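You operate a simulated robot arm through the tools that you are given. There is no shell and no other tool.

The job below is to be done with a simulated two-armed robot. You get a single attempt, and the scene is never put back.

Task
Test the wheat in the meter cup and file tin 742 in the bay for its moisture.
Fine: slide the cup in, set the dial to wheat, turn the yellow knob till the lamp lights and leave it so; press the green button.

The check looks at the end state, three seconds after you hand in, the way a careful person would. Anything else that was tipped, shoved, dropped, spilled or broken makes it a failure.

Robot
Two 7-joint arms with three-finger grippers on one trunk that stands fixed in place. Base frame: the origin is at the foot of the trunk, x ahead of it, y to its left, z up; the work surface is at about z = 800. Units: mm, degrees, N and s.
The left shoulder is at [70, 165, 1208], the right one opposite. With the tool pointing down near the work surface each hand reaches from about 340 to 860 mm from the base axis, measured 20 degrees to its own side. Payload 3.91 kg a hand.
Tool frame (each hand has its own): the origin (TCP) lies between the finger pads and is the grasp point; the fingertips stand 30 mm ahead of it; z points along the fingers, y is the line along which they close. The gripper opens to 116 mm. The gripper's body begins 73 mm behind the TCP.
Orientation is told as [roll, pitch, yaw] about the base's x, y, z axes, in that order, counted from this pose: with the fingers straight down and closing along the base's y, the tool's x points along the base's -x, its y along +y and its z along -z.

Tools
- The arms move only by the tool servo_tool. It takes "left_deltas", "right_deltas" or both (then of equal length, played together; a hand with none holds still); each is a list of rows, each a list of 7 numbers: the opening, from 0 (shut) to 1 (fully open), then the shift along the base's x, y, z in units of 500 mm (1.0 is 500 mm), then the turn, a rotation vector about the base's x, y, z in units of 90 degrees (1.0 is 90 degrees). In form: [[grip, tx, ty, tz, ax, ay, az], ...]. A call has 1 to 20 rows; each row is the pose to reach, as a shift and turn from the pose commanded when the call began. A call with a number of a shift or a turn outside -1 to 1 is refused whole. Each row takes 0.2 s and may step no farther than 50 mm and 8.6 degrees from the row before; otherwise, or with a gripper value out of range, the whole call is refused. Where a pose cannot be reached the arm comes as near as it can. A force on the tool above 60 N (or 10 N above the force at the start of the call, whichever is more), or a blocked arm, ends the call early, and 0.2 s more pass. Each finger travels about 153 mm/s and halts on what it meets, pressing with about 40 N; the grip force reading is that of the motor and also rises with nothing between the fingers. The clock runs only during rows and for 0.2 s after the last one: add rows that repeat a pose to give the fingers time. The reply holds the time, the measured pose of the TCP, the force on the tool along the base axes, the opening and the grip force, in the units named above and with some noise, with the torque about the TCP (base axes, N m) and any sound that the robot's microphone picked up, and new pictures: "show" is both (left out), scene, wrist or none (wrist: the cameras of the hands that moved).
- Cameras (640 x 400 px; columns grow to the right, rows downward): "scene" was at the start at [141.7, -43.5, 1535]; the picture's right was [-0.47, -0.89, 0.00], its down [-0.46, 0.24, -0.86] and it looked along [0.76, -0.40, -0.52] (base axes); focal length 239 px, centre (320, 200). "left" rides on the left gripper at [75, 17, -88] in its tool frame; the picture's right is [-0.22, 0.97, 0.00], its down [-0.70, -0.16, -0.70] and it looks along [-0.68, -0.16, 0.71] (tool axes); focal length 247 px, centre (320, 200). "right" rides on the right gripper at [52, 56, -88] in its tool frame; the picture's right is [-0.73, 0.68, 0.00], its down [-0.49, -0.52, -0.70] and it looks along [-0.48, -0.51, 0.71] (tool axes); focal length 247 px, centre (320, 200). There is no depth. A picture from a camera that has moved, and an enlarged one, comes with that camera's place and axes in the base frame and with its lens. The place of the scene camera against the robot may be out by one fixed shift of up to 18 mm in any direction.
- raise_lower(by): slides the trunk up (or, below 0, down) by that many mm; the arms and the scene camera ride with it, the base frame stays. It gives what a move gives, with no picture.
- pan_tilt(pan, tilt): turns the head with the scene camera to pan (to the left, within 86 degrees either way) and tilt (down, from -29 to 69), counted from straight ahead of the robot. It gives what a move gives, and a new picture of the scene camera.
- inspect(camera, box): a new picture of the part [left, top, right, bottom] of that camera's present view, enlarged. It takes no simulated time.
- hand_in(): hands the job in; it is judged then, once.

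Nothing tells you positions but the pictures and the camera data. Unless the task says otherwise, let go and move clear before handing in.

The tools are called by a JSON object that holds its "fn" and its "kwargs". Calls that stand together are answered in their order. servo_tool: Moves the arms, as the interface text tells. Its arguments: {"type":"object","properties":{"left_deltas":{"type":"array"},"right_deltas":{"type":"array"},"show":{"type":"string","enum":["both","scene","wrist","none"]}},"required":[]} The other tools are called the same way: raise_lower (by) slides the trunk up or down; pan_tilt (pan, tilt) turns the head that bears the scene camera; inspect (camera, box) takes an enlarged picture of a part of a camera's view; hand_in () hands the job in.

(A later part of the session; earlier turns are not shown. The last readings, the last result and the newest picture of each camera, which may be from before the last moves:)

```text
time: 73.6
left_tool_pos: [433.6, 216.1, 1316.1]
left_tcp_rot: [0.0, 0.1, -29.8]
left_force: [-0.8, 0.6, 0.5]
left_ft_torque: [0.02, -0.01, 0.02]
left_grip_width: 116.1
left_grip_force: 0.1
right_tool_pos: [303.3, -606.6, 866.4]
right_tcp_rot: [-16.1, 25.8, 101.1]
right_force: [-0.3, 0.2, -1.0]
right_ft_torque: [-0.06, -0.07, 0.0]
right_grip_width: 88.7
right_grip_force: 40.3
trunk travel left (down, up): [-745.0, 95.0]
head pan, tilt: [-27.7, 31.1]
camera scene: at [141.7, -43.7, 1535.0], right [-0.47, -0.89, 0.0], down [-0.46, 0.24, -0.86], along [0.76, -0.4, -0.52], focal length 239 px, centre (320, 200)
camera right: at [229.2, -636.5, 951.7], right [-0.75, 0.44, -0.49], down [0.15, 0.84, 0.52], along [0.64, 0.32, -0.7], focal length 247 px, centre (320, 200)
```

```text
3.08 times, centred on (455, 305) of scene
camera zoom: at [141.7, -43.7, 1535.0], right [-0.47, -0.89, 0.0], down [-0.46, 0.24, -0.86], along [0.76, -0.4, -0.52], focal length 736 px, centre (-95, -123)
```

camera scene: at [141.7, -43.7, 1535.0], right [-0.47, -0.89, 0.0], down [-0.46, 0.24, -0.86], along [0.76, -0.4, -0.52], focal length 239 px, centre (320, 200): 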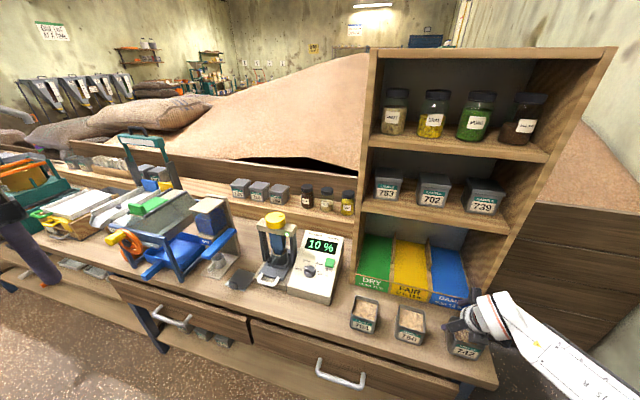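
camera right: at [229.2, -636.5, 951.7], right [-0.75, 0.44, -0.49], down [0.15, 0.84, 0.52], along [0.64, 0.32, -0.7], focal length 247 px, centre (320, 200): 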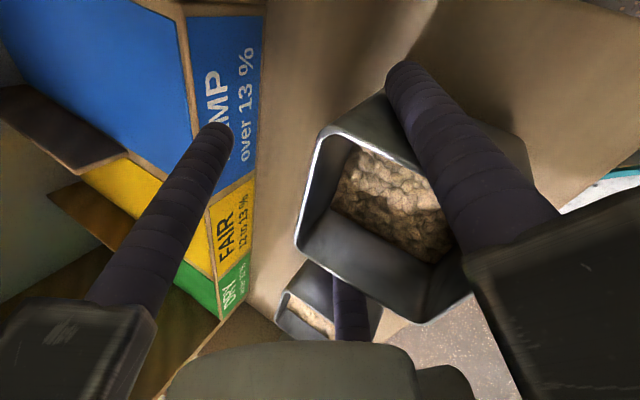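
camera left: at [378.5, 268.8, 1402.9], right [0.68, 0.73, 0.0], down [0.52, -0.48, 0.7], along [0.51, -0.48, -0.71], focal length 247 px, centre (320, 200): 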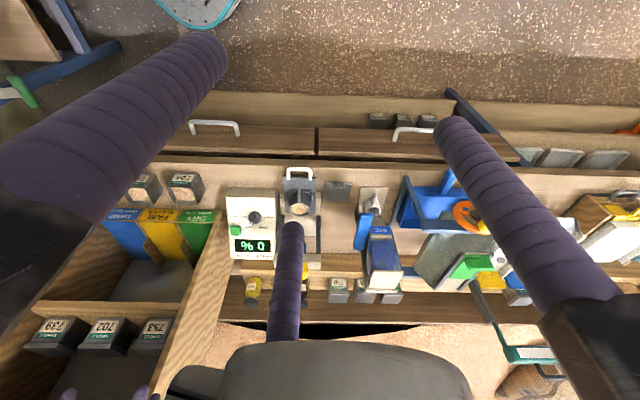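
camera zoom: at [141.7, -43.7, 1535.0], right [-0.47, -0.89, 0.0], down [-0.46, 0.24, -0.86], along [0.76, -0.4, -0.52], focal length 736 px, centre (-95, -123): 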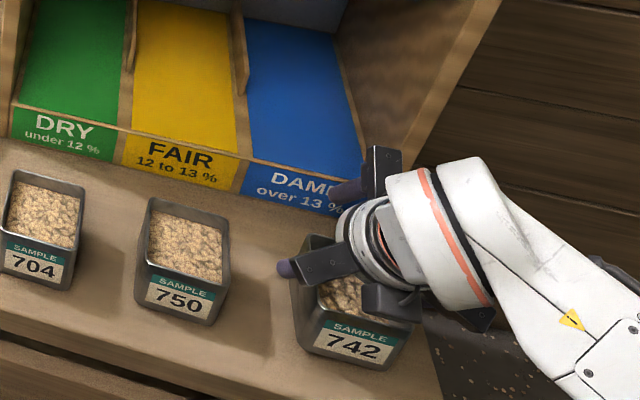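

The tin lifts level and firmly and is light. The bay is only about 125 mm wide between divider and wall, so I'd like the fingers higher on the tin to stay mostly above the divider. I'll set it back down, raise the hand about 29 mm and re-grip.

{"fn": "servo_tool", "kwargs": {"right_deltas": [[0.55, 0, 0, -0.01, 0, 0, 0], [0.55, 0, 0, -0.0195, 0, 0, 0], [0.55, 0, 0, -0.0205, 0, 0, 0], [0.75, 0, 0, -0.0205, 0, 0, 0], [0.88, 0, 0, -0.0205, 0, 0, 0], [0.88, -0.008, 0.008, 0.0, 0, 0, 0], [0.88, -0.016, 0.016, 0.02, 0, 0, 0], [0.88, -0.0234, 0.0234, 0.038, 0, 0, 0], [0.88, -0.0234, 0.0234, 0.038, 0, 0, 0]], "show": "both"}}

{"fn": "inspect", "kwargs": {"camera": "right", "box": [180, 0, 480, 300]}}

{"fn": "inspect", "kwargs": {"camera": "scene", "box": [390, 240, 520, 370]}}

```text
time: 75.6
left_tool_pos: [433.8, 216.1, 1315.7]
left_tcp_rot: [0.1, 0.0, -29.7]
left_force: [0.1, 0.1, 0.1]
left_ft_torque: [0.01, 0.01, 0.02]
left_grip_width: 116.2
left_grip_force: 0.0
right_tool_pos: [290.5, -593.6, 886.1]
right_tcp_rot: [-16.1, 25.8, 101.1]
right_force: [0.4, 0.7, -0.1]
right_ft_torque: [0.01, -0.03, -0.03]
right_grip_width: 102.3
right_grip_force: 0.0
trunk travel left (down, up): [-745.0, 95.0]
head pan, tilt: [-27.7, 31.1]
camera scene: at [141.7, -43.6, 1535.0], right [-0.47, -0.89, 0.0], down [-0.46, 0.24, -0.86], along [0.76, -0.4, -0.52], focal length 239 px, centre (320, 200)
camera right: at [217.3, -625.0, 971.3], right [-0.75, 0.44, -0.49], down [0.15, 0.84, 0.52], along [0.64, 0.32, -0.7], focal length 247 px, centre (320, 200)
```

scene: 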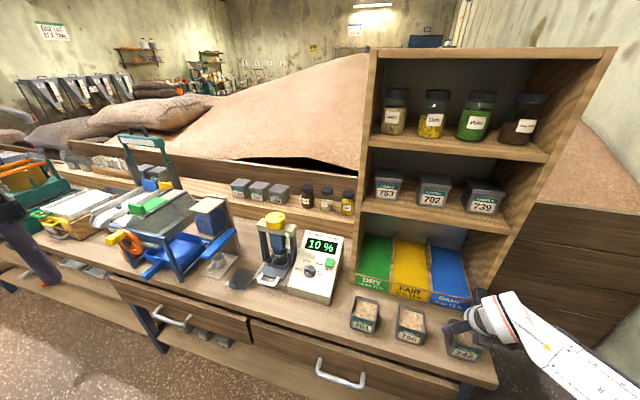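
right: 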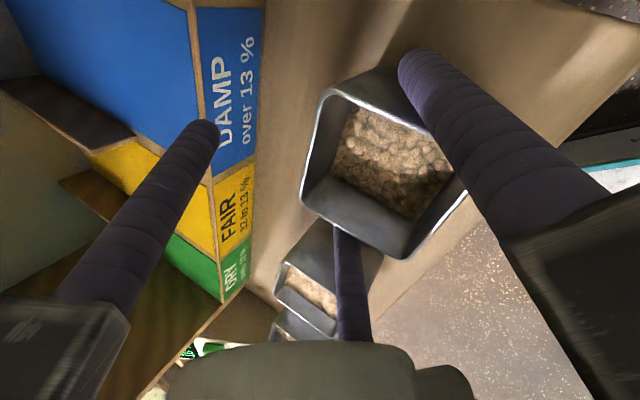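

```text
1.33 times, centred on (330, 150) of right
camera zoom: at [217.3, -625.0, 971.3], right [-0.75, 0.44, -0.49], down [0.15, 0.84, 0.52], along [0.64, 0.32, -0.7], focal length 329 px, centre (307, 267)
```

zoom: 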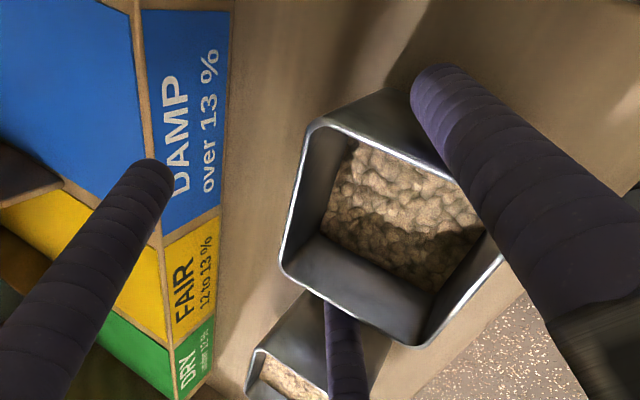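

```text
3.08 times, centred on (455, 305) of scene
camera zoom: at [141.7, -43.6, 1535.0], right [-0.47, -0.89, 0.0], down [-0.46, 0.24, -0.86], along [0.76, -0.4, -0.52], focal length 736 px, centre (-95, -123)
```

zoom: 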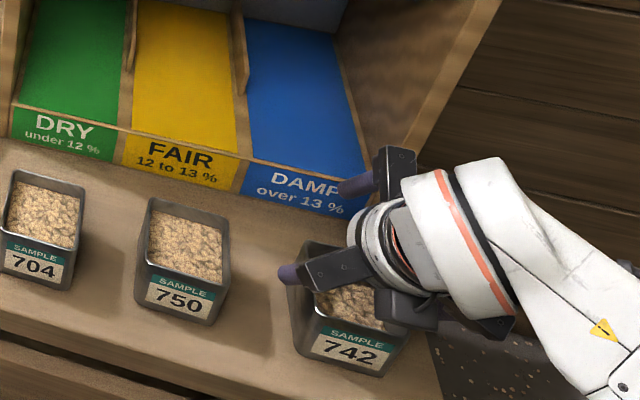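

{"fn": "servo_tool", "kwargs": {"right_deltas": [[0.8, 0, 0, 0, 0, 0, 0], [0.7, 0, 0, 0, 0, 0, 0], [0.55, 0, 0, 0, 0, 0, 0], [0.5, 0, 0, 0, 0, 0, 0], [0.5, 0, 0, 0.01, 0, 0, 0], [0.5, 0, 0, 0.02, 0, 0, 0], [0.5, 0, 0, 0.02, 0, 0, 0]], "show": "both"}}

{"fn": "inspect", "kwargs": {"camera": "right", "box": [180, 0, 480, 300]}}

{"fn": "inspect", "kwargs": {"camera": "scene", "box": [390, 240, 520, 370]}}

```text
time: 77.2
left_tool_pos: [433.3, 215.2, 1316.6]
left_tcp_rot: [0.0, 0.0, -29.6]
left_force: [0.2, 0.2, -0.8]
left_ft_torque: [0.01, 0.02, -0.02]
left_grip_width: 116.1
left_grip_force: 0.0
right_tool_pos: [291.4, -594.5, 896.0]
right_tcp_rot: [-16.1, 25.7, 101.2]
right_force: [0.8, -0.3, -2.0]
right_ft_torque: [-0.02, -0.01, -0.02]
right_grip_width: 88.7
right_grip_force: 40.6
trunk travel left (down, up): [-745.0, 95.0]
head pan, tilt: [-27.7, 31.1]
camera scene: at [141.7, -43.8, 1535.0], right [-0.47, -0.89, 0.0], down [-0.46, 0.24, -0.86], along [0.76, -0.4, -0.52], focal length 239 px, centre (320, 200)
camera right: at [217.3, -625.2, 980.9], right [-0.75, 0.44, -0.49], down [0.15, 0.84, 0.53], along [0.64, 0.32, -0.7], focal length 247 px, centre (320, 200)
```

scene: 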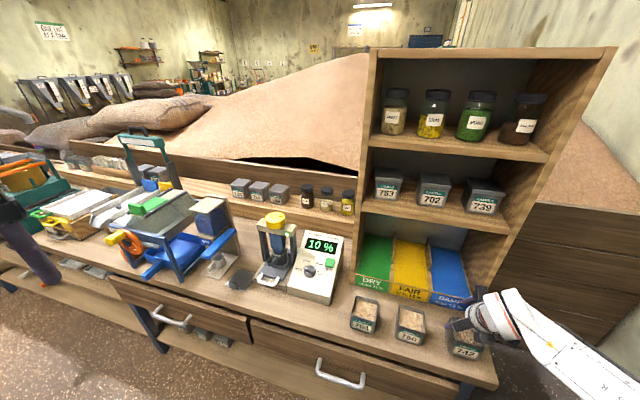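
right: 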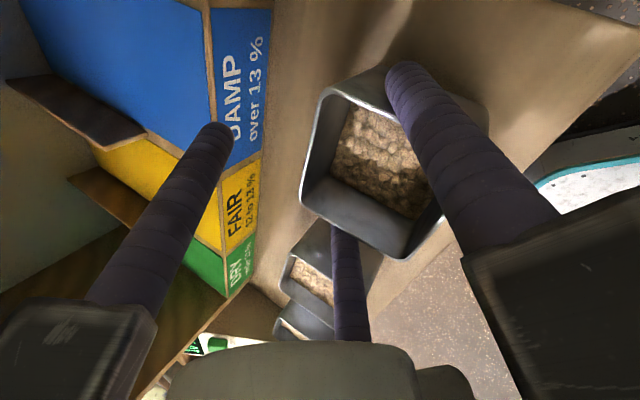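

```text
1.33 times, centred on (330, 150) of right
camera zoom: at [217.3, -625.2, 980.9], right [-0.75, 0.44, -0.49], down [0.15, 0.84, 0.53], along [0.64, 0.32, -0.7], focal length 329 px, centre (307, 267)
```

zoom: 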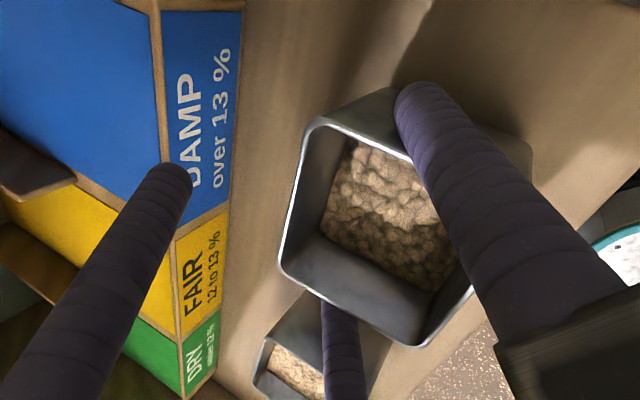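

```text
3.08 times, centred on (455, 305) of scene
camera zoom: at [141.7, -43.8, 1535.0], right [-0.47, -0.89, 0.0], down [-0.46, 0.24, -0.86], along [0.76, -0.4, -0.52], focal length 736 px, centre (-95, -123)
```

zoom: 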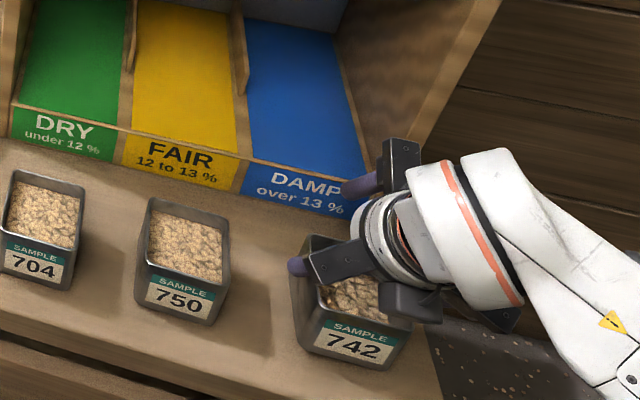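

The tin is held level at the higher grip. My clearance check shows the wrist would come too close to the shelf edge at a 30° tilt, so I'll put the tin back down and re-grip with the hand tilted 45°.

{"fn": "servo_tool", "kwargs": {"right_deltas": [[0.5, 0, 0, -0.01, 0, 0, 0], [0.5, 0, 0, -0.02, 0, 0, 0], [0.5, 0, 0, -0.021, 0, 0, 0], [0.7, 0, 0, -0.021, 0, 0, 0], [0.88, 0, 0, -0.021, 0, 0, 0], [0.88, -0.003, 0.003, -0.021, -0.04, -0.04, 0], [0.88, -0.006, 0.006, -0.021, -0.08, -0.08, 0], [0.88, -0.0092, 0.0092, -0.021, -0.1179, -0.1179, 0], [0.88, -0.0092, 0.0092, -0.021, -0.1179, -0.1179, 0]], "show": "both"}}

{"fn": "inspect", "kwargs": {"camera": "right", "box": [180, 0, 480, 300]}}

{"fn": "inspect", "kwargs": {"camera": "scene", "box": [390, 240, 520, 370]}}

```text
time: 79.2
left_tool_pos: [433.3, 214.8, 1316.0]
left_tcp_rot: [0.0, -0.1, -29.7]
left_force: [0.8, 0.2, -0.2]
left_ft_torque: [0.01, 0.03, -0.04]
left_grip_width: 116.0
left_grip_force: 0.0
right_tool_pos: [286.2, -589.9, 885.7]
right_tcp_rot: [-26.7, 37.9, 95.7]
right_force: [-1.1, 1.6, 0.4]
right_ft_torque: [0.0, 0.02, -0.02]
right_grip_width: 102.3
right_grip_force: 0.0
trunk travel left (down, up): [-745.0, 95.0]
head pan, tilt: [-27.7, 31.1]
camera scene: at [141.6, -43.5, 1535.0], right [-0.47, -0.89, 0.0], down [-0.46, 0.24, -0.86], along [0.76, -0.4, -0.52], focal length 239 px, centre (320, 200)
camera right: at [198.1, -605.4, 959.6], right [-0.64, 0.33, -0.69], down [0.06, 0.92, 0.38], along [0.76, 0.2, -0.61], focal length 247 px, centre (320, 200)
```

scene: 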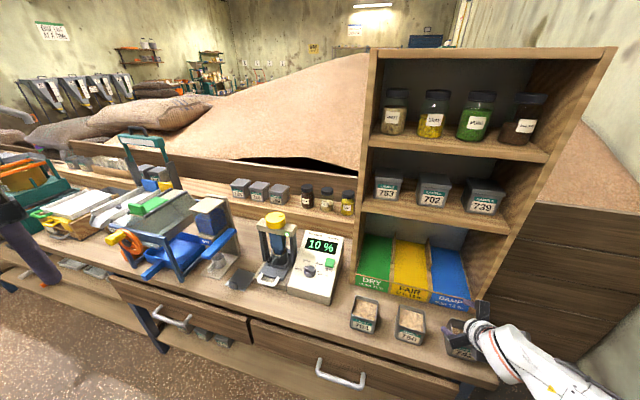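
right: 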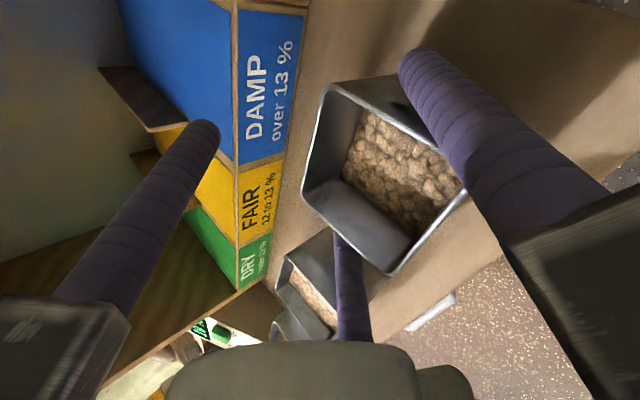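

```text
1.33 times, centred on (330, 150) of right
camera zoom: at [198.1, -605.4, 959.6], right [-0.64, 0.33, -0.69], down [0.06, 0.92, 0.38], along [0.76, 0.2, -0.61], focal length 329 px, centre (307, 267)
```

zoom: 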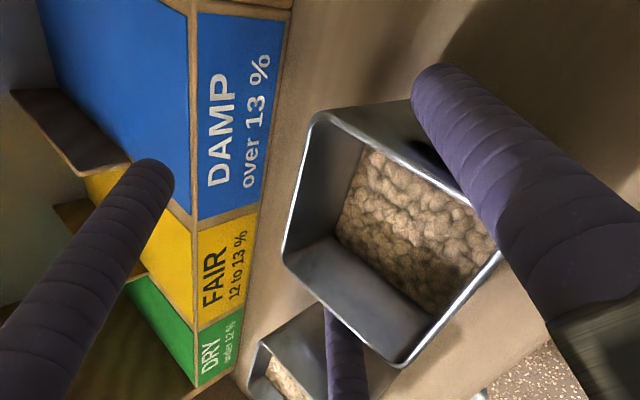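

```text
3.08 times, centred on (455, 305) of scene
camera zoom: at [141.6, -43.5, 1535.0], right [-0.47, -0.89, 0.0], down [-0.46, 0.24, -0.86], along [0.76, -0.4, -0.52], focal length 736 px, centre (-95, -123)
```

zoom: 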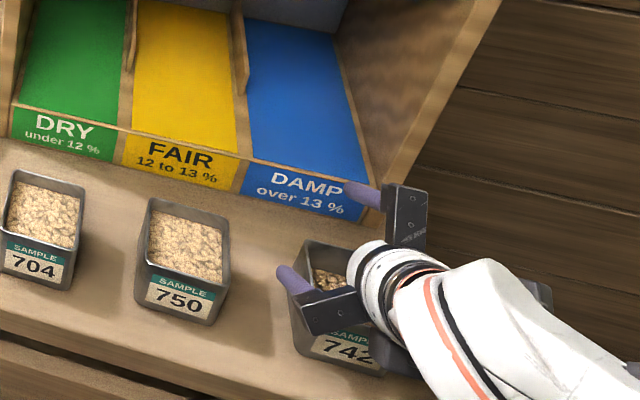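

At 45° tilt the pose is reachable and the tin is still between the fingers. I'll close and test-lift.

{"fn": "servo_tool", "kwargs": {"right_deltas": [[0.8, 0, 0, 0, 0, 0, 0], [0.7, 0, 0, 0, 0, 0, 0], [0.55, 0, 0, 0, 0, 0, 0], [0.5, 0, 0, 0, 0, 0, 0], [0.5, 0, 0, 0, 0, 0, 0], [0.5, 0, 0, 0.01, 0, 0, 0], [0.5, 0, 0, 0.02, 0, 0, 0], [0.5, 0, 0, 0.03, 0, 0, 0], [0.5, 0, 0, 0.03, 0, 0, 0]], "show": "both"}}

{"fn": "inspect", "kwargs": {"camera": "right", "box": [180, 0, 480, 300]}}

{"fn": "inspect", "kwargs": {"camera": "scene", "box": [390, 240, 520, 370]}}

```text
time: 81.2
left_tool_pos: [433.3, 214.6, 1316.4]
left_tcp_rot: [0.1, 0.0, -29.7]
left_force: [-0.2, 1.4, 0.4]
left_ft_torque: [0.0, 0.03, 0.0]
left_grip_width: 116.0
left_grip_force: 0.1
right_tool_pos: [286.3, -590.6, 899.6]
right_tcp_rot: [-26.7, 37.8, 95.7]
right_force: [-0.8, 0.3, -2.2]
right_ft_torque: [-0.03, -0.03, -0.01]
right_grip_width: 88.9
right_grip_force: 40.2
trunk travel left (down, up): [-745.0, 95.0]
head pan, tilt: [-27.7, 31.1]
camera scene: at [141.7, -43.7, 1535.0], right [-0.47, -0.89, 0.0], down [-0.46, 0.24, -0.86], along [0.76, -0.4, -0.52], focal length 239 px, centre (320, 200)
camera right: at [198.8, -606.7, 974.4], right [-0.64, 0.33, -0.69], down [0.06, 0.92, 0.38], along [0.76, 0.2, -0.62], focal length 247 px, centre (320, 200)
```

scene: 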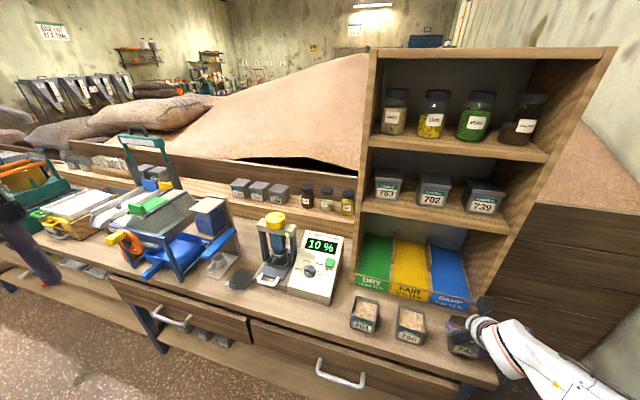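
right: 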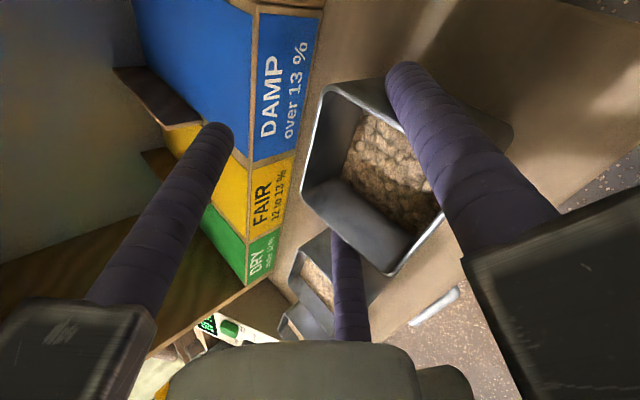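

```text
1.33 times, centred on (330, 150) of right
camera zoom: at [198.8, -606.7, 974.4], right [-0.64, 0.33, -0.69], down [0.06, 0.92, 0.38], along [0.76, 0.2, -0.62], focal length 329 px, centre (307, 267)
```

zoom: 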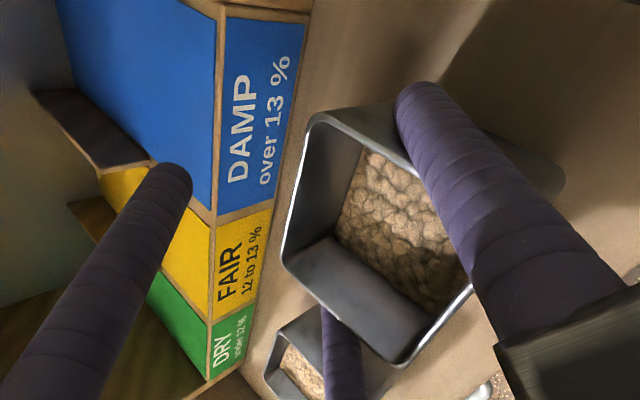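

```text
3.08 times, centred on (455, 305) of scene
camera zoom: at [141.7, -43.7, 1535.0], right [-0.47, -0.89, 0.0], down [-0.46, 0.24, -0.86], along [0.76, -0.4, -0.52], focal length 736 px, centre (-95, -123)
```

zoom: 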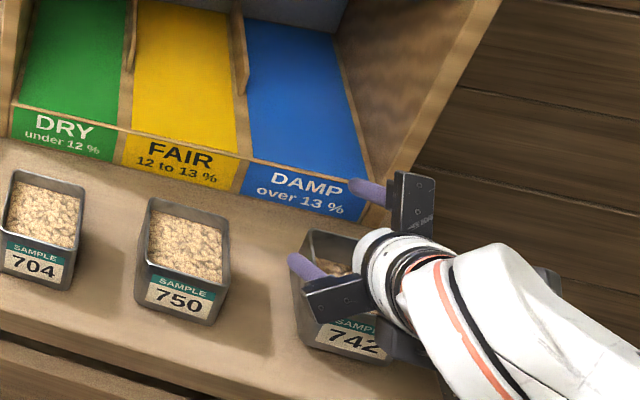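

The lift is clean and the tin hangs steady. I'll raise it well above the other tins.

{"fn": "servo_tool", "kwargs": {"right_deltas": [[0.5, 0, 0, 0.025, 0, 0, 0], [0.5, 0, 0, 0.055, 0, 0, 0], [0.5, 0, 0, 0.09, 0, 0, 0], [0.5, 0, 0, 0.125, 0, 0, 0], [0.5, 0, 0, 0.16, 0, 0, 0], [0.5, 0, 0, 0.185, 0, 0, 0], [0.5, 0, 0, 0.2, 0, 0, 0], [0.5, 0, 0, 0.2, 0, 0, 0]], "show": "both"}}

```text
time: 83.0
left_tool_pos: [434.1, 214.8, 1316.0]
left_tcp_rot: [0.0, 0.0, -29.7]
left_force: [-0.5, -0.7, 0.9]
left_ft_torque: [0.03, -0.02, 0.0]
left_grip_width: 116.1
left_grip_force: 0.0
right_tool_pos: [299.9, -622.3, 989.5]
right_tcp_rot: [-26.5, 37.9, 95.6]
right_force: [0.5, 0.8, -2.2]
right_ft_torque: [-0.03, -0.01, 0.02]
right_grip_width: 88.8
right_grip_force: 40.0
right hand out of reach, approached as far as the arm can: row 1, 2, 3, 4, 5, 6, 7, 8
trunk travel left (down, up): [-745.0, 95.0]
head pan, tilt: [-27.7, 31.1]
camera scene: at [141.6, -43.7, 1535.0], right [-0.47, -0.89, 0.0], down [-0.46, 0.24, -0.86], along [0.76, -0.4, -0.52], focal length 239 px, centre (320, 200)
camera right: at [212.4, -637.8, 1064.0], right [-0.64, 0.33, -0.69], down [0.06, 0.92, 0.38], along [0.76, 0.2, -0.62], focal length 247 px, centre (320, 200)
```

scene: 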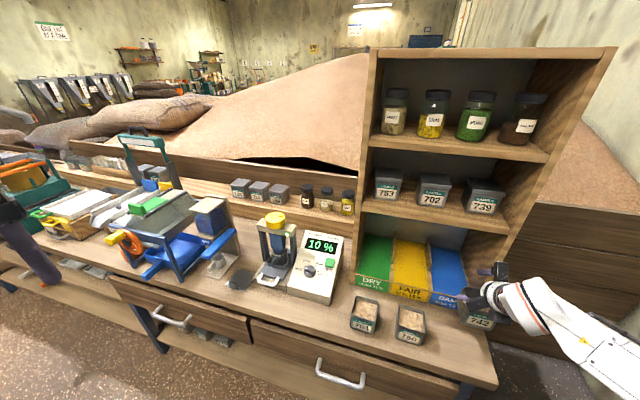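
right: 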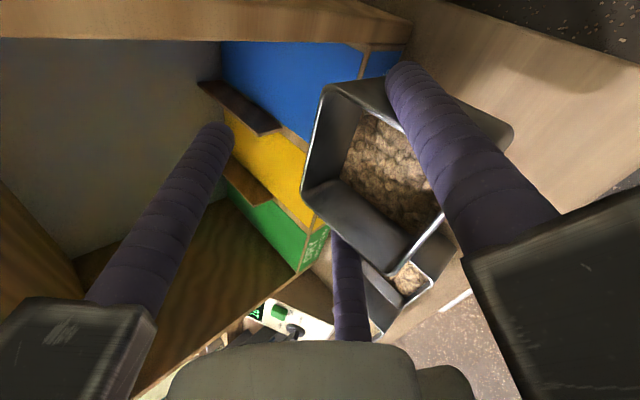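

The arm was a bit cramped, so the hand drifted inward about 30 mm, but the tin stayed level and clear. I'll move left along the bench where there is more room, in short stages.

{"fn": "servo_tool", "kwargs": {"right_deltas": [[0.5, 0.015, 0.015, 0, 0, 0, 0], [0.5, 0.036, 0.036, 0, 0, 0, 0], [0.5, 0.06, 0.06, 0, 0, 0, 0], [0.5, 0.084, 0.084, 0, 0, 0, 0], [0.5, 0.108, 0.108, 0, 0, 0, 0], [0.5, 0.127, 0.127, 0, 0, 0, 0], [0.5, 0.135, 0.135, 0, 0, 0, 0], [0.5, 0.135, 0.135, 0, 0, 0, 0]], "show": "both"}}

```text
time: 84.8
left_tool_pos: [433.9, 214.0, 1317.2]
left_tcp_rot: [0.1, 0.0, -29.7]
left_force: [0.3, 0.6, -0.7]
left_ft_torque: [-0.06, -0.01, -0.01]
left_grip_width: 115.9
left_grip_force: 0.1
right_tool_pos: [381.7, -567.9, 985.9]
right_tcp_rot: [-26.6, 37.9, 95.7]
right_force: [-0.3, 0.8, -2.4]
right_ft_torque: [-0.01, -0.04, 0.0]
right_grip_width: 88.7
right_grip_force: 39.8
right hand out of reach, approached as far as the arm can: row 1, 2, 3, 4, 5, 6, 7, 8
trunk travel left (down, up): [-745.0, 95.0]
head pan, tilt: [-27.7, 31.1]
camera scene: at [141.8, -43.7, 1535.0], right [-0.47, -0.89, 0.0], down [-0.46, 0.24, -0.86], along [0.76, -0.4, -0.52], focal length 239 px, centre (320, 200)
camera right: at [293.2, -583.5, 1059.2], right [-0.64, 0.33, -0.69], down [0.06, 0.92, 0.38], along [0.76, 0.2, -0.62], focal length 247 px, centre (320, 200)
```

scene: 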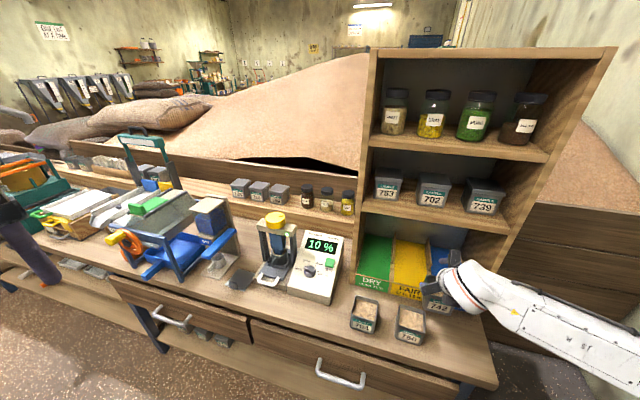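
right: 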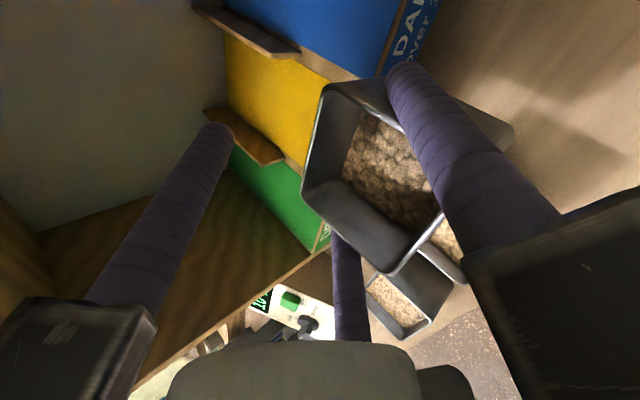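

Orientation is holding and the tin is fine. The arm just needs to stay a little farther from the shoulder, so I'll go a bit inward over the lip height, then along to the DRY bay.

{"fn": "servo_tool", "kwargs": {"right_deltas": [[0.5, 0.014, -0.014, 0, 0, 0, 0], [0.5, 0.029, -0.029, 0, 0, 0, 0], [0.5, 0.045, -0.013, 0, 0, 0, 0], [0.5, 0.07, 0.012, 0, 0, 0, 0], [0.5, 0.1, 0.042, 0, 0, 0, 0], [0.5, 0.13, 0.072, 0, 0, 0, 0], [0.5, 0.16, 0.102, 0, 0, 0, 0], [0.5, 0.19, 0.132, 0, 0, 0, 0], [0.5, 0.22, 0.162, 0, 0, 0, 0], [0.5, 0.25, 0.192, 0, 0, 0, 0], [0.5, 0.275, 0.217, 0, 0, 0, 0], [0.5, 0.2916, 0.2336, 0, 0, 0, 0], [0.5, 0.2916, 0.2336, 0, 0, 0, 0]], "show": "both"}}

{"fn": "inspect", "kwargs": {"camera": "scene", "box": [340, 190, 490, 330]}}

{"fn": "inspect", "kwargs": {"camera": "left", "box": [0, 100, 400, 400]}}

```text
time: 87.6
left_tool_pos: [434.0, 215.4, 1315.1]
left_tcp_rot: [0.0, 0.0, -29.6]
left_force: [-0.5, -0.5, 0.5]
left_ft_torque: [0.0, -0.01, 0.03]
left_grip_width: 115.8
left_grip_force: 0.0
right_tool_pos: [528.0, -450.0, 984.7]
right_tcp_rot: [-26.7, 37.9, 95.6]
right_force: [-0.5, 0.4, -1.1]
right_ft_torque: [-0.05, 0.0, 0.01]
right_grip_width: 88.4
right_grip_force: 40.1
trunk travel left (down, up): [-745.0, 95.0]
head pan, tilt: [-27.7, 31.1]
camera scene: at [141.5, -43.9, 1535.0], right [-0.47, -0.89, 0.0], down [-0.46, 0.24, -0.86], along [0.76, -0.4, -0.52], focal length 239 px, centre (320, 200)
camera right: at [438.8, -466.5, 1058.8], right [-0.64, 0.33, -0.69], down [0.06, 0.92, 0.38], along [0.76, 0.2, -0.61], focal length 247 px, centre (320, 200)
```

scene: 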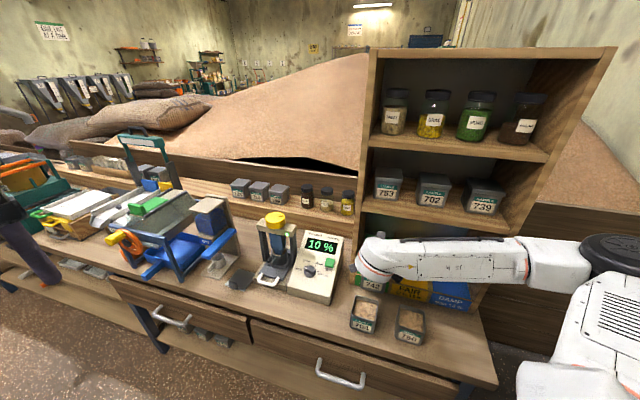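
right: 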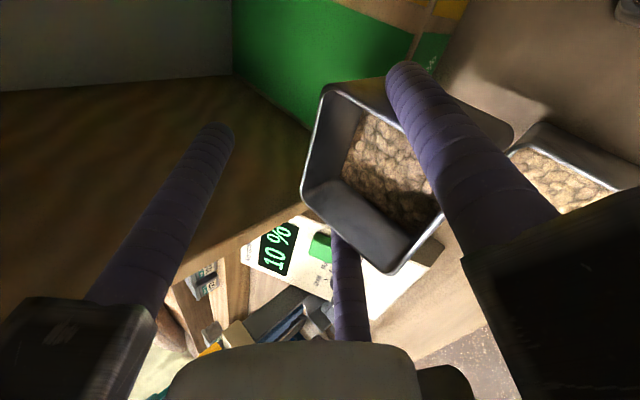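

```text
2.86 times, centred on (415, 260) of scene
camera zoom: at [141.5, -43.9, 1535.0], right [-0.47, -0.89, 0.0], down [-0.46, 0.24, -0.86], along [0.76, -0.4, -0.52], focal length 684 px, centre (49, 29)
```

zoom: 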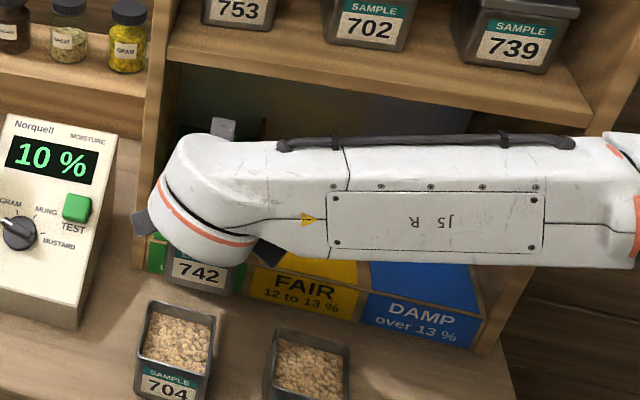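

```text
1.33 times, centred on (200, 250) of left
camera zoom: at [377.3, 266.5, 1403.8], right [0.68, 0.74, 0.0], down [0.53, -0.48, 0.7], along [0.51, -0.47, -0.71], focal length 329 px, centre (480, 133)
```

zoom: 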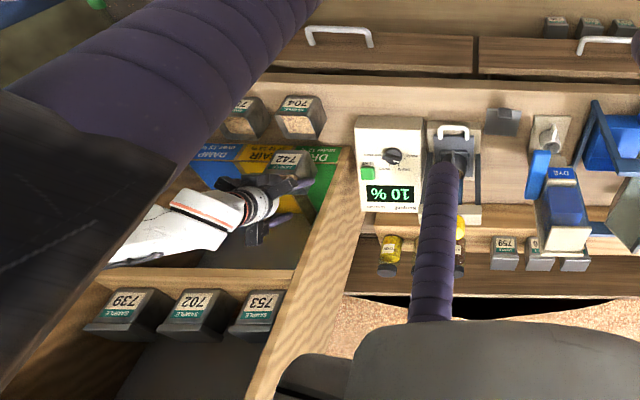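

{"fn": "inspect", "kwargs": {"camera": "right", "box": [200, 0, 520, 200]}}

{"fn": "inspect", "kwargs": {"camera": "left", "box": [120, 160, 260, 290]}}

```text
2.00 times, centred on (360, 100) of right
camera zoom: at [438.8, -466.5, 1058.8], right [-0.64, 0.33, -0.69], down [0.06, 0.92, 0.38], along [0.76, 0.2, -0.61], focal length 494 px, centre (240, 400)
```

zoom: 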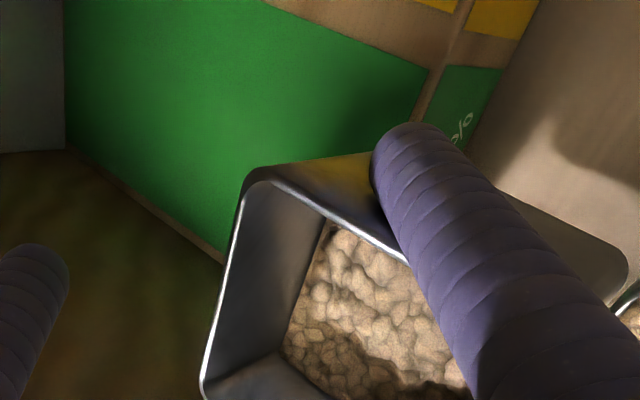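

```text
3.08 times, centred on (190, 225) of left
camera zoom: at [377.3, 266.5, 1403.8], right [0.68, 0.74, 0.0], down [0.53, -0.48, 0.7], along [0.51, -0.47, -0.71], focal length 760 px, centre (720, 123)
```

zoom: 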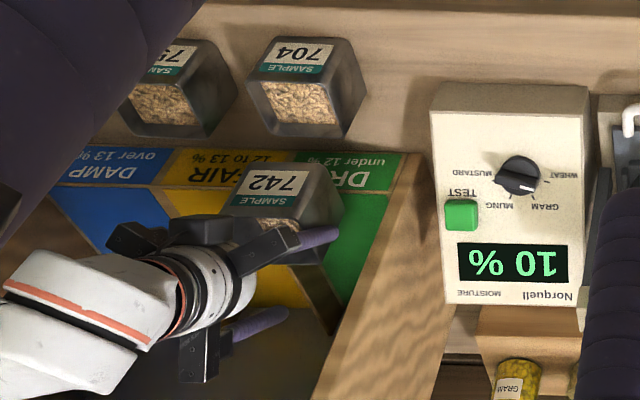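

The green DRY surface turns out to be a flat raised shelf at about z=860, with a thin front edge, so the tin just needs setting down on it. I'll lower slightly and go in under the upper shelf.

{"fn": "servo_tool", "kwargs": {"right_deltas": [[0.5, 0, 0, -0.018, 0, 0, 0], [0.5, 0.003, 0.003, -0.0374, 0, 0, 0], [0.5, 0.02, -0.012, -0.0374, 0, 0, 0], [0.5, 0.045, -0.036, -0.0374, 0, 0, 0], [0.5, 0.07, -0.06, -0.0374, 0, 0, 0], [0.5, 0.095, -0.084, -0.0374, 0, 0, 0], [0.5, 0.1, -0.089, -0.0374, 0, 0, 0]], "show": "both"}}

{"fn": "inspect", "kwargs": {"camera": "right", "box": [200, 0, 520, 200]}}

{"fn": "inspect", "kwargs": {"camera": "left", "box": [120, 160, 260, 290]}}

{"fn": "inspect", "kwargs": {"camera": "scene", "box": [340, 190, 490, 330]}}

```text
time: 89.2
left_tool_pos: [433.2, 214.6, 1317.8]
left_tcp_rot: [0.0, -0.1, -29.7]
left_force: [0.1, -0.3, 0.2]
left_ft_torque: [-0.06, 0.01, 0.0]
left_grip_width: 116.0
left_grip_force: 0.1
right_tool_pos: [577.4, -496.8, 965.6]
right_tcp_rot: [-26.5, 37.8, 95.8]
right_force: [0.2, -0.2, -2.5]
right_ft_torque: [-0.03, -0.02, 0.03]
right_grip_width: 89.1
right_grip_force: 39.6
trunk travel left (down, up): [-745.0, 95.0]
head pan, tilt: [-27.7, 31.1]
camera scene: at [141.8, -43.6, 1535.0], right [-0.47, -0.89, 0.0], down [-0.46, 0.24, -0.86], along [0.76, -0.4, -0.52], focal length 239 px, centre (320, 200)
camera right: at [489.5, -511.7, 1040.2], right [-0.64, 0.33, -0.69], down [0.06, 0.92, 0.38], along [0.76, 0.2, -0.62], focal length 247 px, centre (320, 200)
```

scene: 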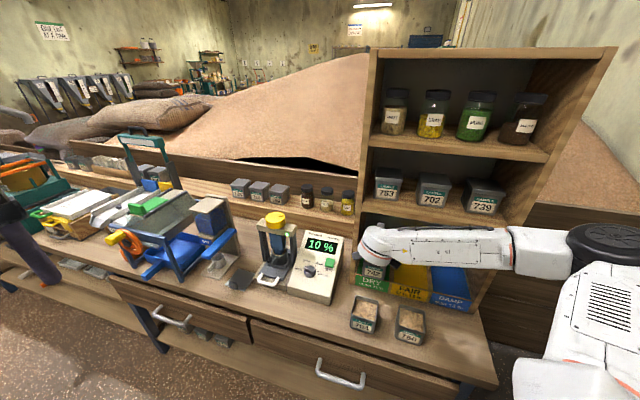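
right: 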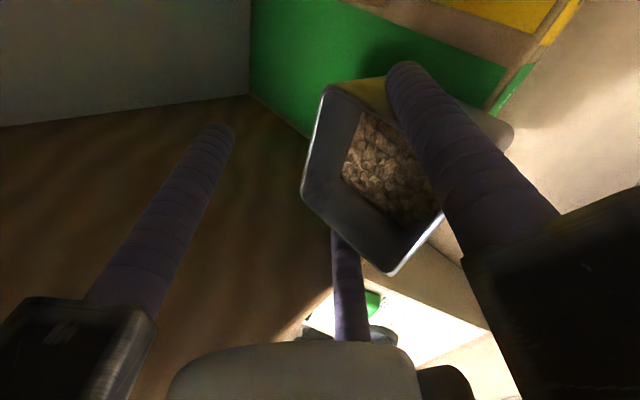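

```text
2.00 times, centred on (360, 100) of right
camera zoom: at [489.5, -511.7, 1040.2], right [-0.64, 0.33, -0.69], down [0.06, 0.92, 0.38], along [0.76, 0.2, -0.62], focal length 494 px, centre (240, 400)
```

zoom: 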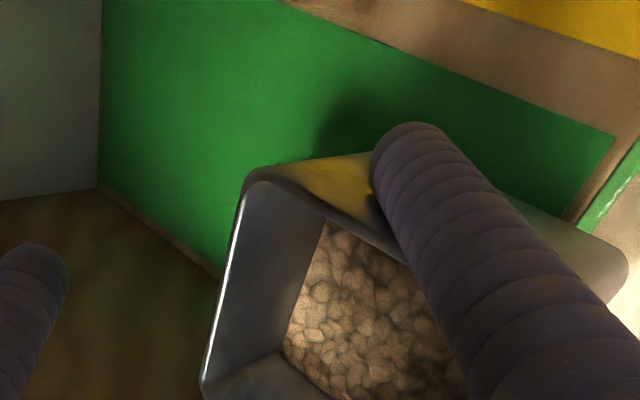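

```text
3.08 times, centred on (190, 225) of left
camera zoom: at [377.6, 266.8, 1403.7], right [0.68, 0.74, 0.0], down [0.53, -0.48, 0.7], along [0.51, -0.47, -0.71], focal length 760 px, centre (720, 123)
```

zoom: 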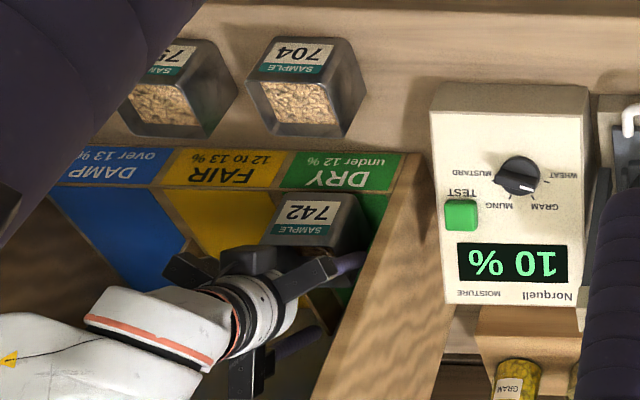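

```text
2.86 times, centred on (415, 260) of scene
camera zoom: at [141.8, -43.6, 1535.0], right [-0.47, -0.89, 0.0], down [-0.46, 0.24, -0.86], along [0.76, -0.4, -0.52], focal length 684 px, centre (49, 29)
```

zoom: 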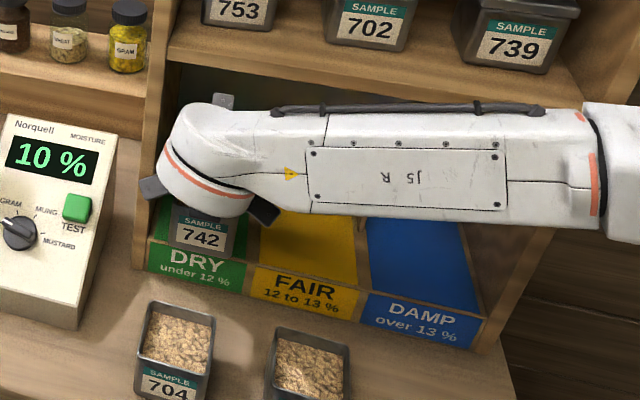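

The green shelf surface is at z≈861, spanning from the divider to the left wall, and the tin is centred over it with about 18 mm of clearance underneath. I'll go in another 46 mm.

{"fn": "servo_tool", "kwargs": {"right_deltas": [[0.5, 0.016, -0.013, 0, 0, 0, 0], [0.5, 0.034, -0.028, 0, 0, 0, 0], [0.5, 0.052, -0.044, 0, 0, 0, 0], [0.5, 0.066, -0.056, 0, 0, 0, 0], [0.5, 0.0706, -0.0606, 0, 0, 0, 0], [0.5, 0.0706, -0.0606, 0, 0, 0, 0]], "show": "both"}}

{"fn": "inspect", "kwargs": {"camera": "left", "box": [120, 160, 260, 290]}}

{"fn": "inspect", "kwargs": {"camera": "scene", "box": [340, 190, 490, 330]}}

```text
time: 90.6
left_tool_pos: [429.2, 216.2, 1318.6]
left_tcp_rot: [0.1, -0.3, -29.8]
left_force: [0.6, -0.4, -0.4]
left_ft_torque: [0.03, 0.02, 0.01]
left_grip_width: 115.9
left_grip_force: 0.0
right_tool_pos: [605.9, -517.7, 964.8]
right_tcp_rot: [-25.8, 37.5, 97.1]
right_force: [-33.0, 17.7, 11.9]
right_ft_torque: [0.67, -0.87, 2.84]
right_grip_width: 88.6
right_grip_force: 39.8
trunk travel left (down, up): [-745.0, 95.0]
head pan, tilt: [-27.7, 31.1]
stopped in row 6 (right hand): the force on the tool passed its limit at 62 N (the readings are from after the stop); the commanded pose is now the measured one
camera scene: at [134.5, -41.4, 1536.3], right [-0.47, -0.88, 0.0], down [-0.45, 0.24, -0.86], along [0.76, -0.4, -0.51], focal length 239 px, centre (320, 200)
camera right: at [518.1, -535.5, 1040.5], right [-0.66, 0.32, -0.68], down [0.05, 0.92, 0.38], along [0.75, 0.22, -0.62], focal length 247 px, centre (320, 200)
```

scene: 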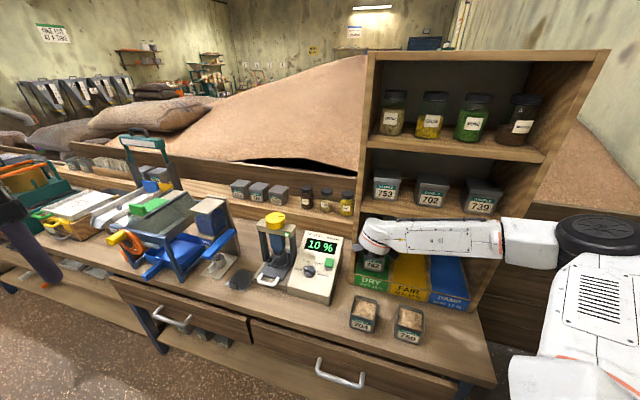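
right: 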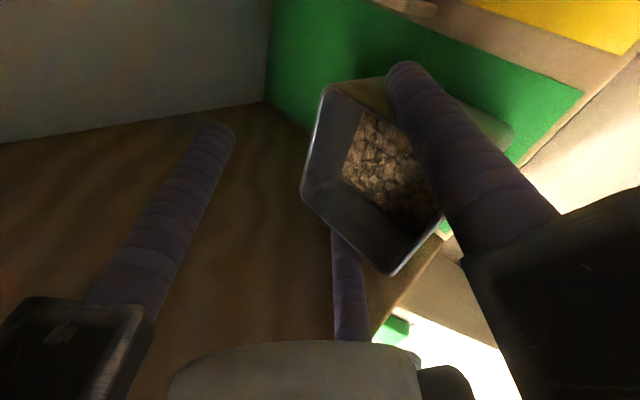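

```text
3.08 times, centred on (190, 225) of left
camera zoom: at [372.6, 267.6, 1405.7], right [0.68, 0.73, 0.0], down [0.52, -0.48, 0.7], along [0.52, -0.48, -0.71], focal length 760 px, centre (720, 123)
```

zoom: 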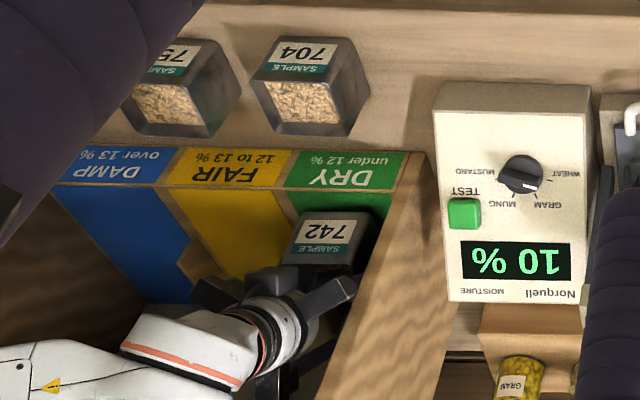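

```text
2.86 times, centred on (415, 260) of scene
camera zoom: at [134.5, -41.4, 1536.3], right [-0.47, -0.88, 0.0], down [-0.45, 0.24, -0.86], along [0.76, -0.4, -0.51], focal length 684 px, centre (49, 29)
```

zoom: 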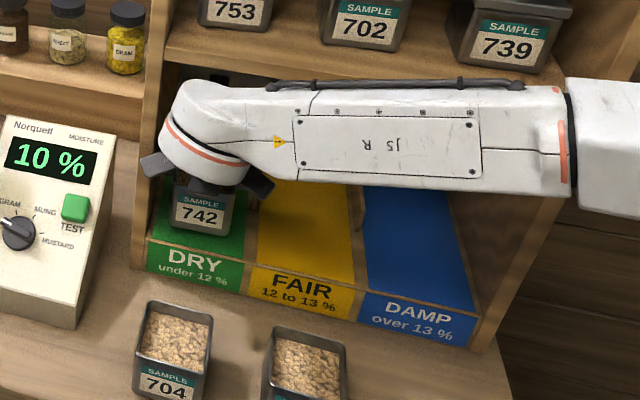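

The left knuckle of the gripper touched the cabinet's side panel edge, about 79 mm to the hand's left. The tin is still held and is already behind the front edge, so I'll back off 12 mm to relieve the contact.

{"fn": "servo_tool", "kwargs": {"right_deltas": [[0.5, -0.006, 0.006, 0, 0, 0, 0], [0.5, -0.012, 0.012, 0, 0, 0, 0], [0.5, -0.017, 0.017, 0, 0, 0, 0], [0.5, -0.017, 0.017, 0, 0, 0, 0]], "show": "both"}}

{"fn": "inspect", "kwargs": {"camera": "scene", "box": [340, 60, 540, 300]}}

{"fn": "inspect", "kwargs": {"camera": "right", "box": [200, 0, 520, 300]}}

{"fn": "inspect", "kwargs": {"camera": "left", "box": [120, 160, 260, 290]}}

```text
time: 91.6
left_tool_pos: [434.6, 215.2, 1317.5]
left_tcp_rot: [0.0, 0.0, -29.7]
left_force: [-1.6, -0.2, -0.7]
left_ft_torque: [0.0, 0.0, 0.03]
left_grip_width: 115.9
left_grip_force: 0.1
right_tool_pos: [600.5, -513.4, 960.7]
right_tcp_rot: [-25.8, 37.6, 96.7]
right_force: [0.1, -0.1, -1.8]
right_ft_torque: [0.02, 0.0, -0.01]
right_grip_width: 88.6
right_grip_force: 40.3
trunk travel left (down, up): [-745.0, 95.0]
head pan, tilt: [-27.7, 31.1]
camera scene: at [141.3, -43.6, 1535.0], right [-0.47, -0.89, 0.0], down [-0.46, 0.24, -0.86], along [0.76, -0.4, -0.52], focal length 239 px, centre (320, 200)
camera right: at [513.9, -530.9, 1036.9], right [-0.66, 0.33, -0.68], down [0.06, 0.92, 0.38], along [0.75, 0.21, -0.62], focal length 247 px, centre (320, 200)
```

scene: 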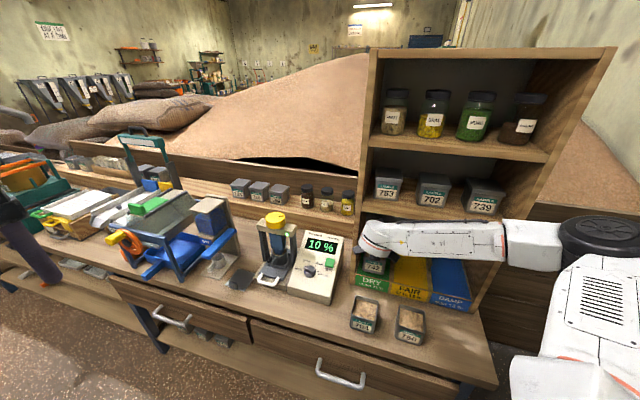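
right: 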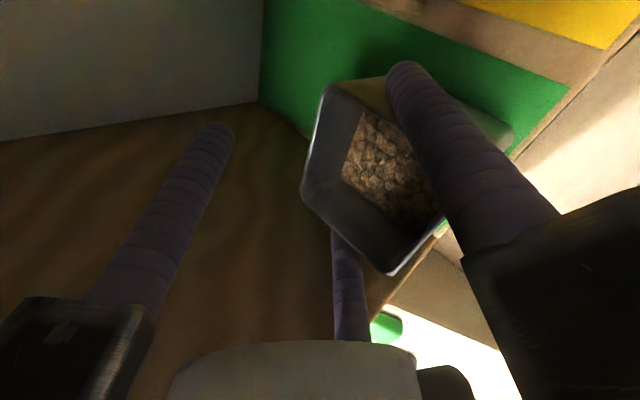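

```text
1.67 times, centred on (440, 180) of scene
camera zoom: at [141.3, -43.6, 1535.0], right [-0.47, -0.89, 0.0], down [-0.46, 0.24, -0.86], along [0.76, -0.4, -0.52], focal length 399 px, centre (120, 233)
```

zoom: 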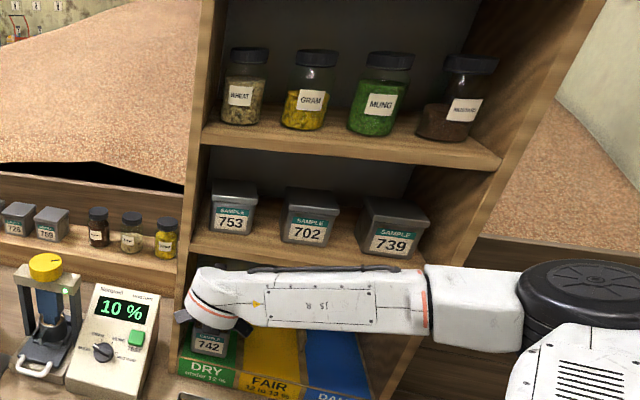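

```text
1.33 times, centred on (360, 150) of right
camera zoom: at [513.9, -530.9, 1036.9], right [-0.66, 0.33, -0.68], down [0.06, 0.92, 0.38], along [0.75, 0.21, -0.62], focal length 329 px, centre (267, 267)
```

zoom: 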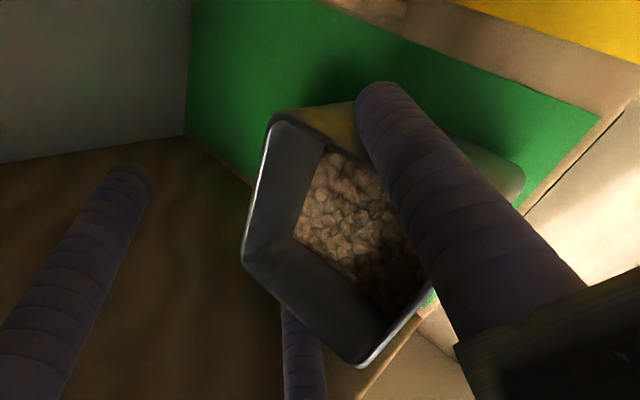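

```text
3.08 times, centred on (190, 225) of left
camera zoom: at [377.7, 266.3, 1403.9], right [0.68, 0.74, 0.0], down [0.52, -0.48, 0.7], along [0.52, -0.47, -0.71], focal length 760 px, centre (720, 123)
```

zoom: 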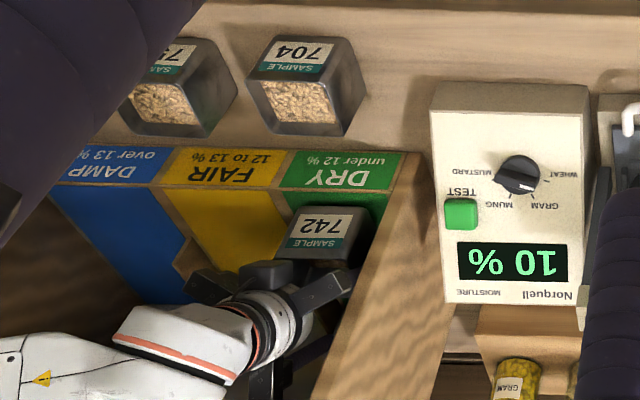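

Contact is cleared, the jars and tins on the shelves are undisturbed, and tin 742 is held over the DRY shelf behind its front edge. I'll lower it gently now.

{"fn": "servo_tool", "kwargs": {"right_deltas": [[0.5, 0, 0, -0.006, 0, 0, 0], [0.5, 0, 0, -0.012, 0, 0, 0], [0.5, 0, 0, -0.018, 0, 0, 0], [0.5, 0, 0, -0.022, 0, 0, 0], [0.5, 0, 0, -0.022, 0, 0, 0]], "show": "wrist"}}

{"fn": "inspect", "kwargs": {"camera": "left", "box": [120, 160, 260, 290]}}

{"fn": "inspect", "kwargs": {"camera": "scene", "box": [350, 230, 430, 310]}}

```text
time: 92.8
left_tool_pos: [434.5, 212.9, 1317.2]
left_tcp_rot: [0.0, 0.0, -29.8]
left_force: [-0.1, 0.7, 1.1]
left_ft_torque: [0.0, 0.02, 0.0]
left_grip_width: 115.9
left_grip_force: 0.2
right_tool_pos: [601.2, -513.5, 950.1]
right_tcp_rot: [-25.6, 37.6, 96.7]
right_force: [0.1, 0.4, -1.8]
right_ft_torque: [-0.01, -0.03, 0.02]
right_grip_width: 88.7
right_grip_force: 40.1
trunk travel left (down, up): [-745.0, 95.0]
head pan, tilt: [-27.7, 31.1]
camera right: at [514.2, -530.7, 1025.3], right [-0.66, 0.33, -0.68], down [0.06, 0.92, 0.38], along [0.75, 0.21, -0.62], focal length 247 px, centre (320, 200)
```

right: 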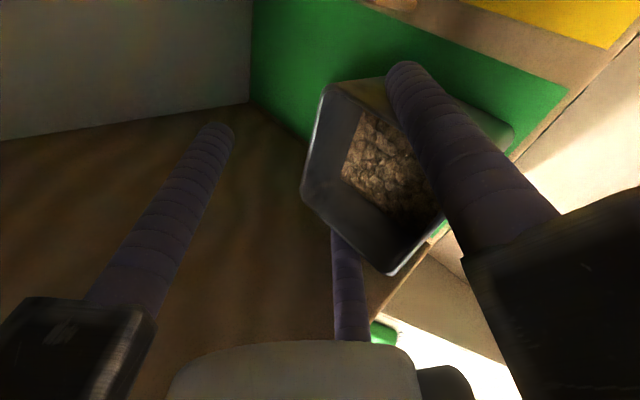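

```text
3.08 times, centred on (190, 225) of left
camera zoom: at [378.4, 266.1, 1403.7], right [0.68, 0.74, 0.0], down [0.53, -0.48, 0.7], along [0.51, -0.47, -0.71], focal length 760 px, centre (720, 123)
```

zoom: 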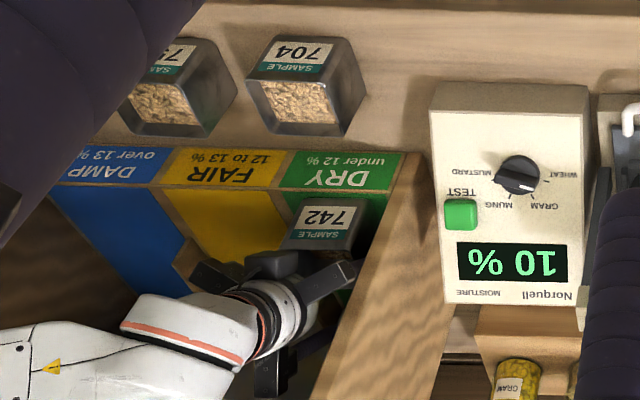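

```text
5.00 times, centred on (390, 270) of scene
camera zoom: at [141.9, -43.7, 1535.0], right [-0.47, -0.89, 0.0], down [-0.46, 0.24, -0.86], along [0.76, -0.4, -0.52], focal length 1197 px, centre (-30, -150)
```

zoom: 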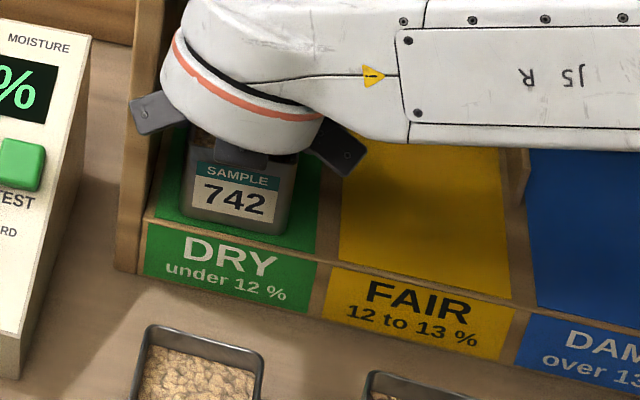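

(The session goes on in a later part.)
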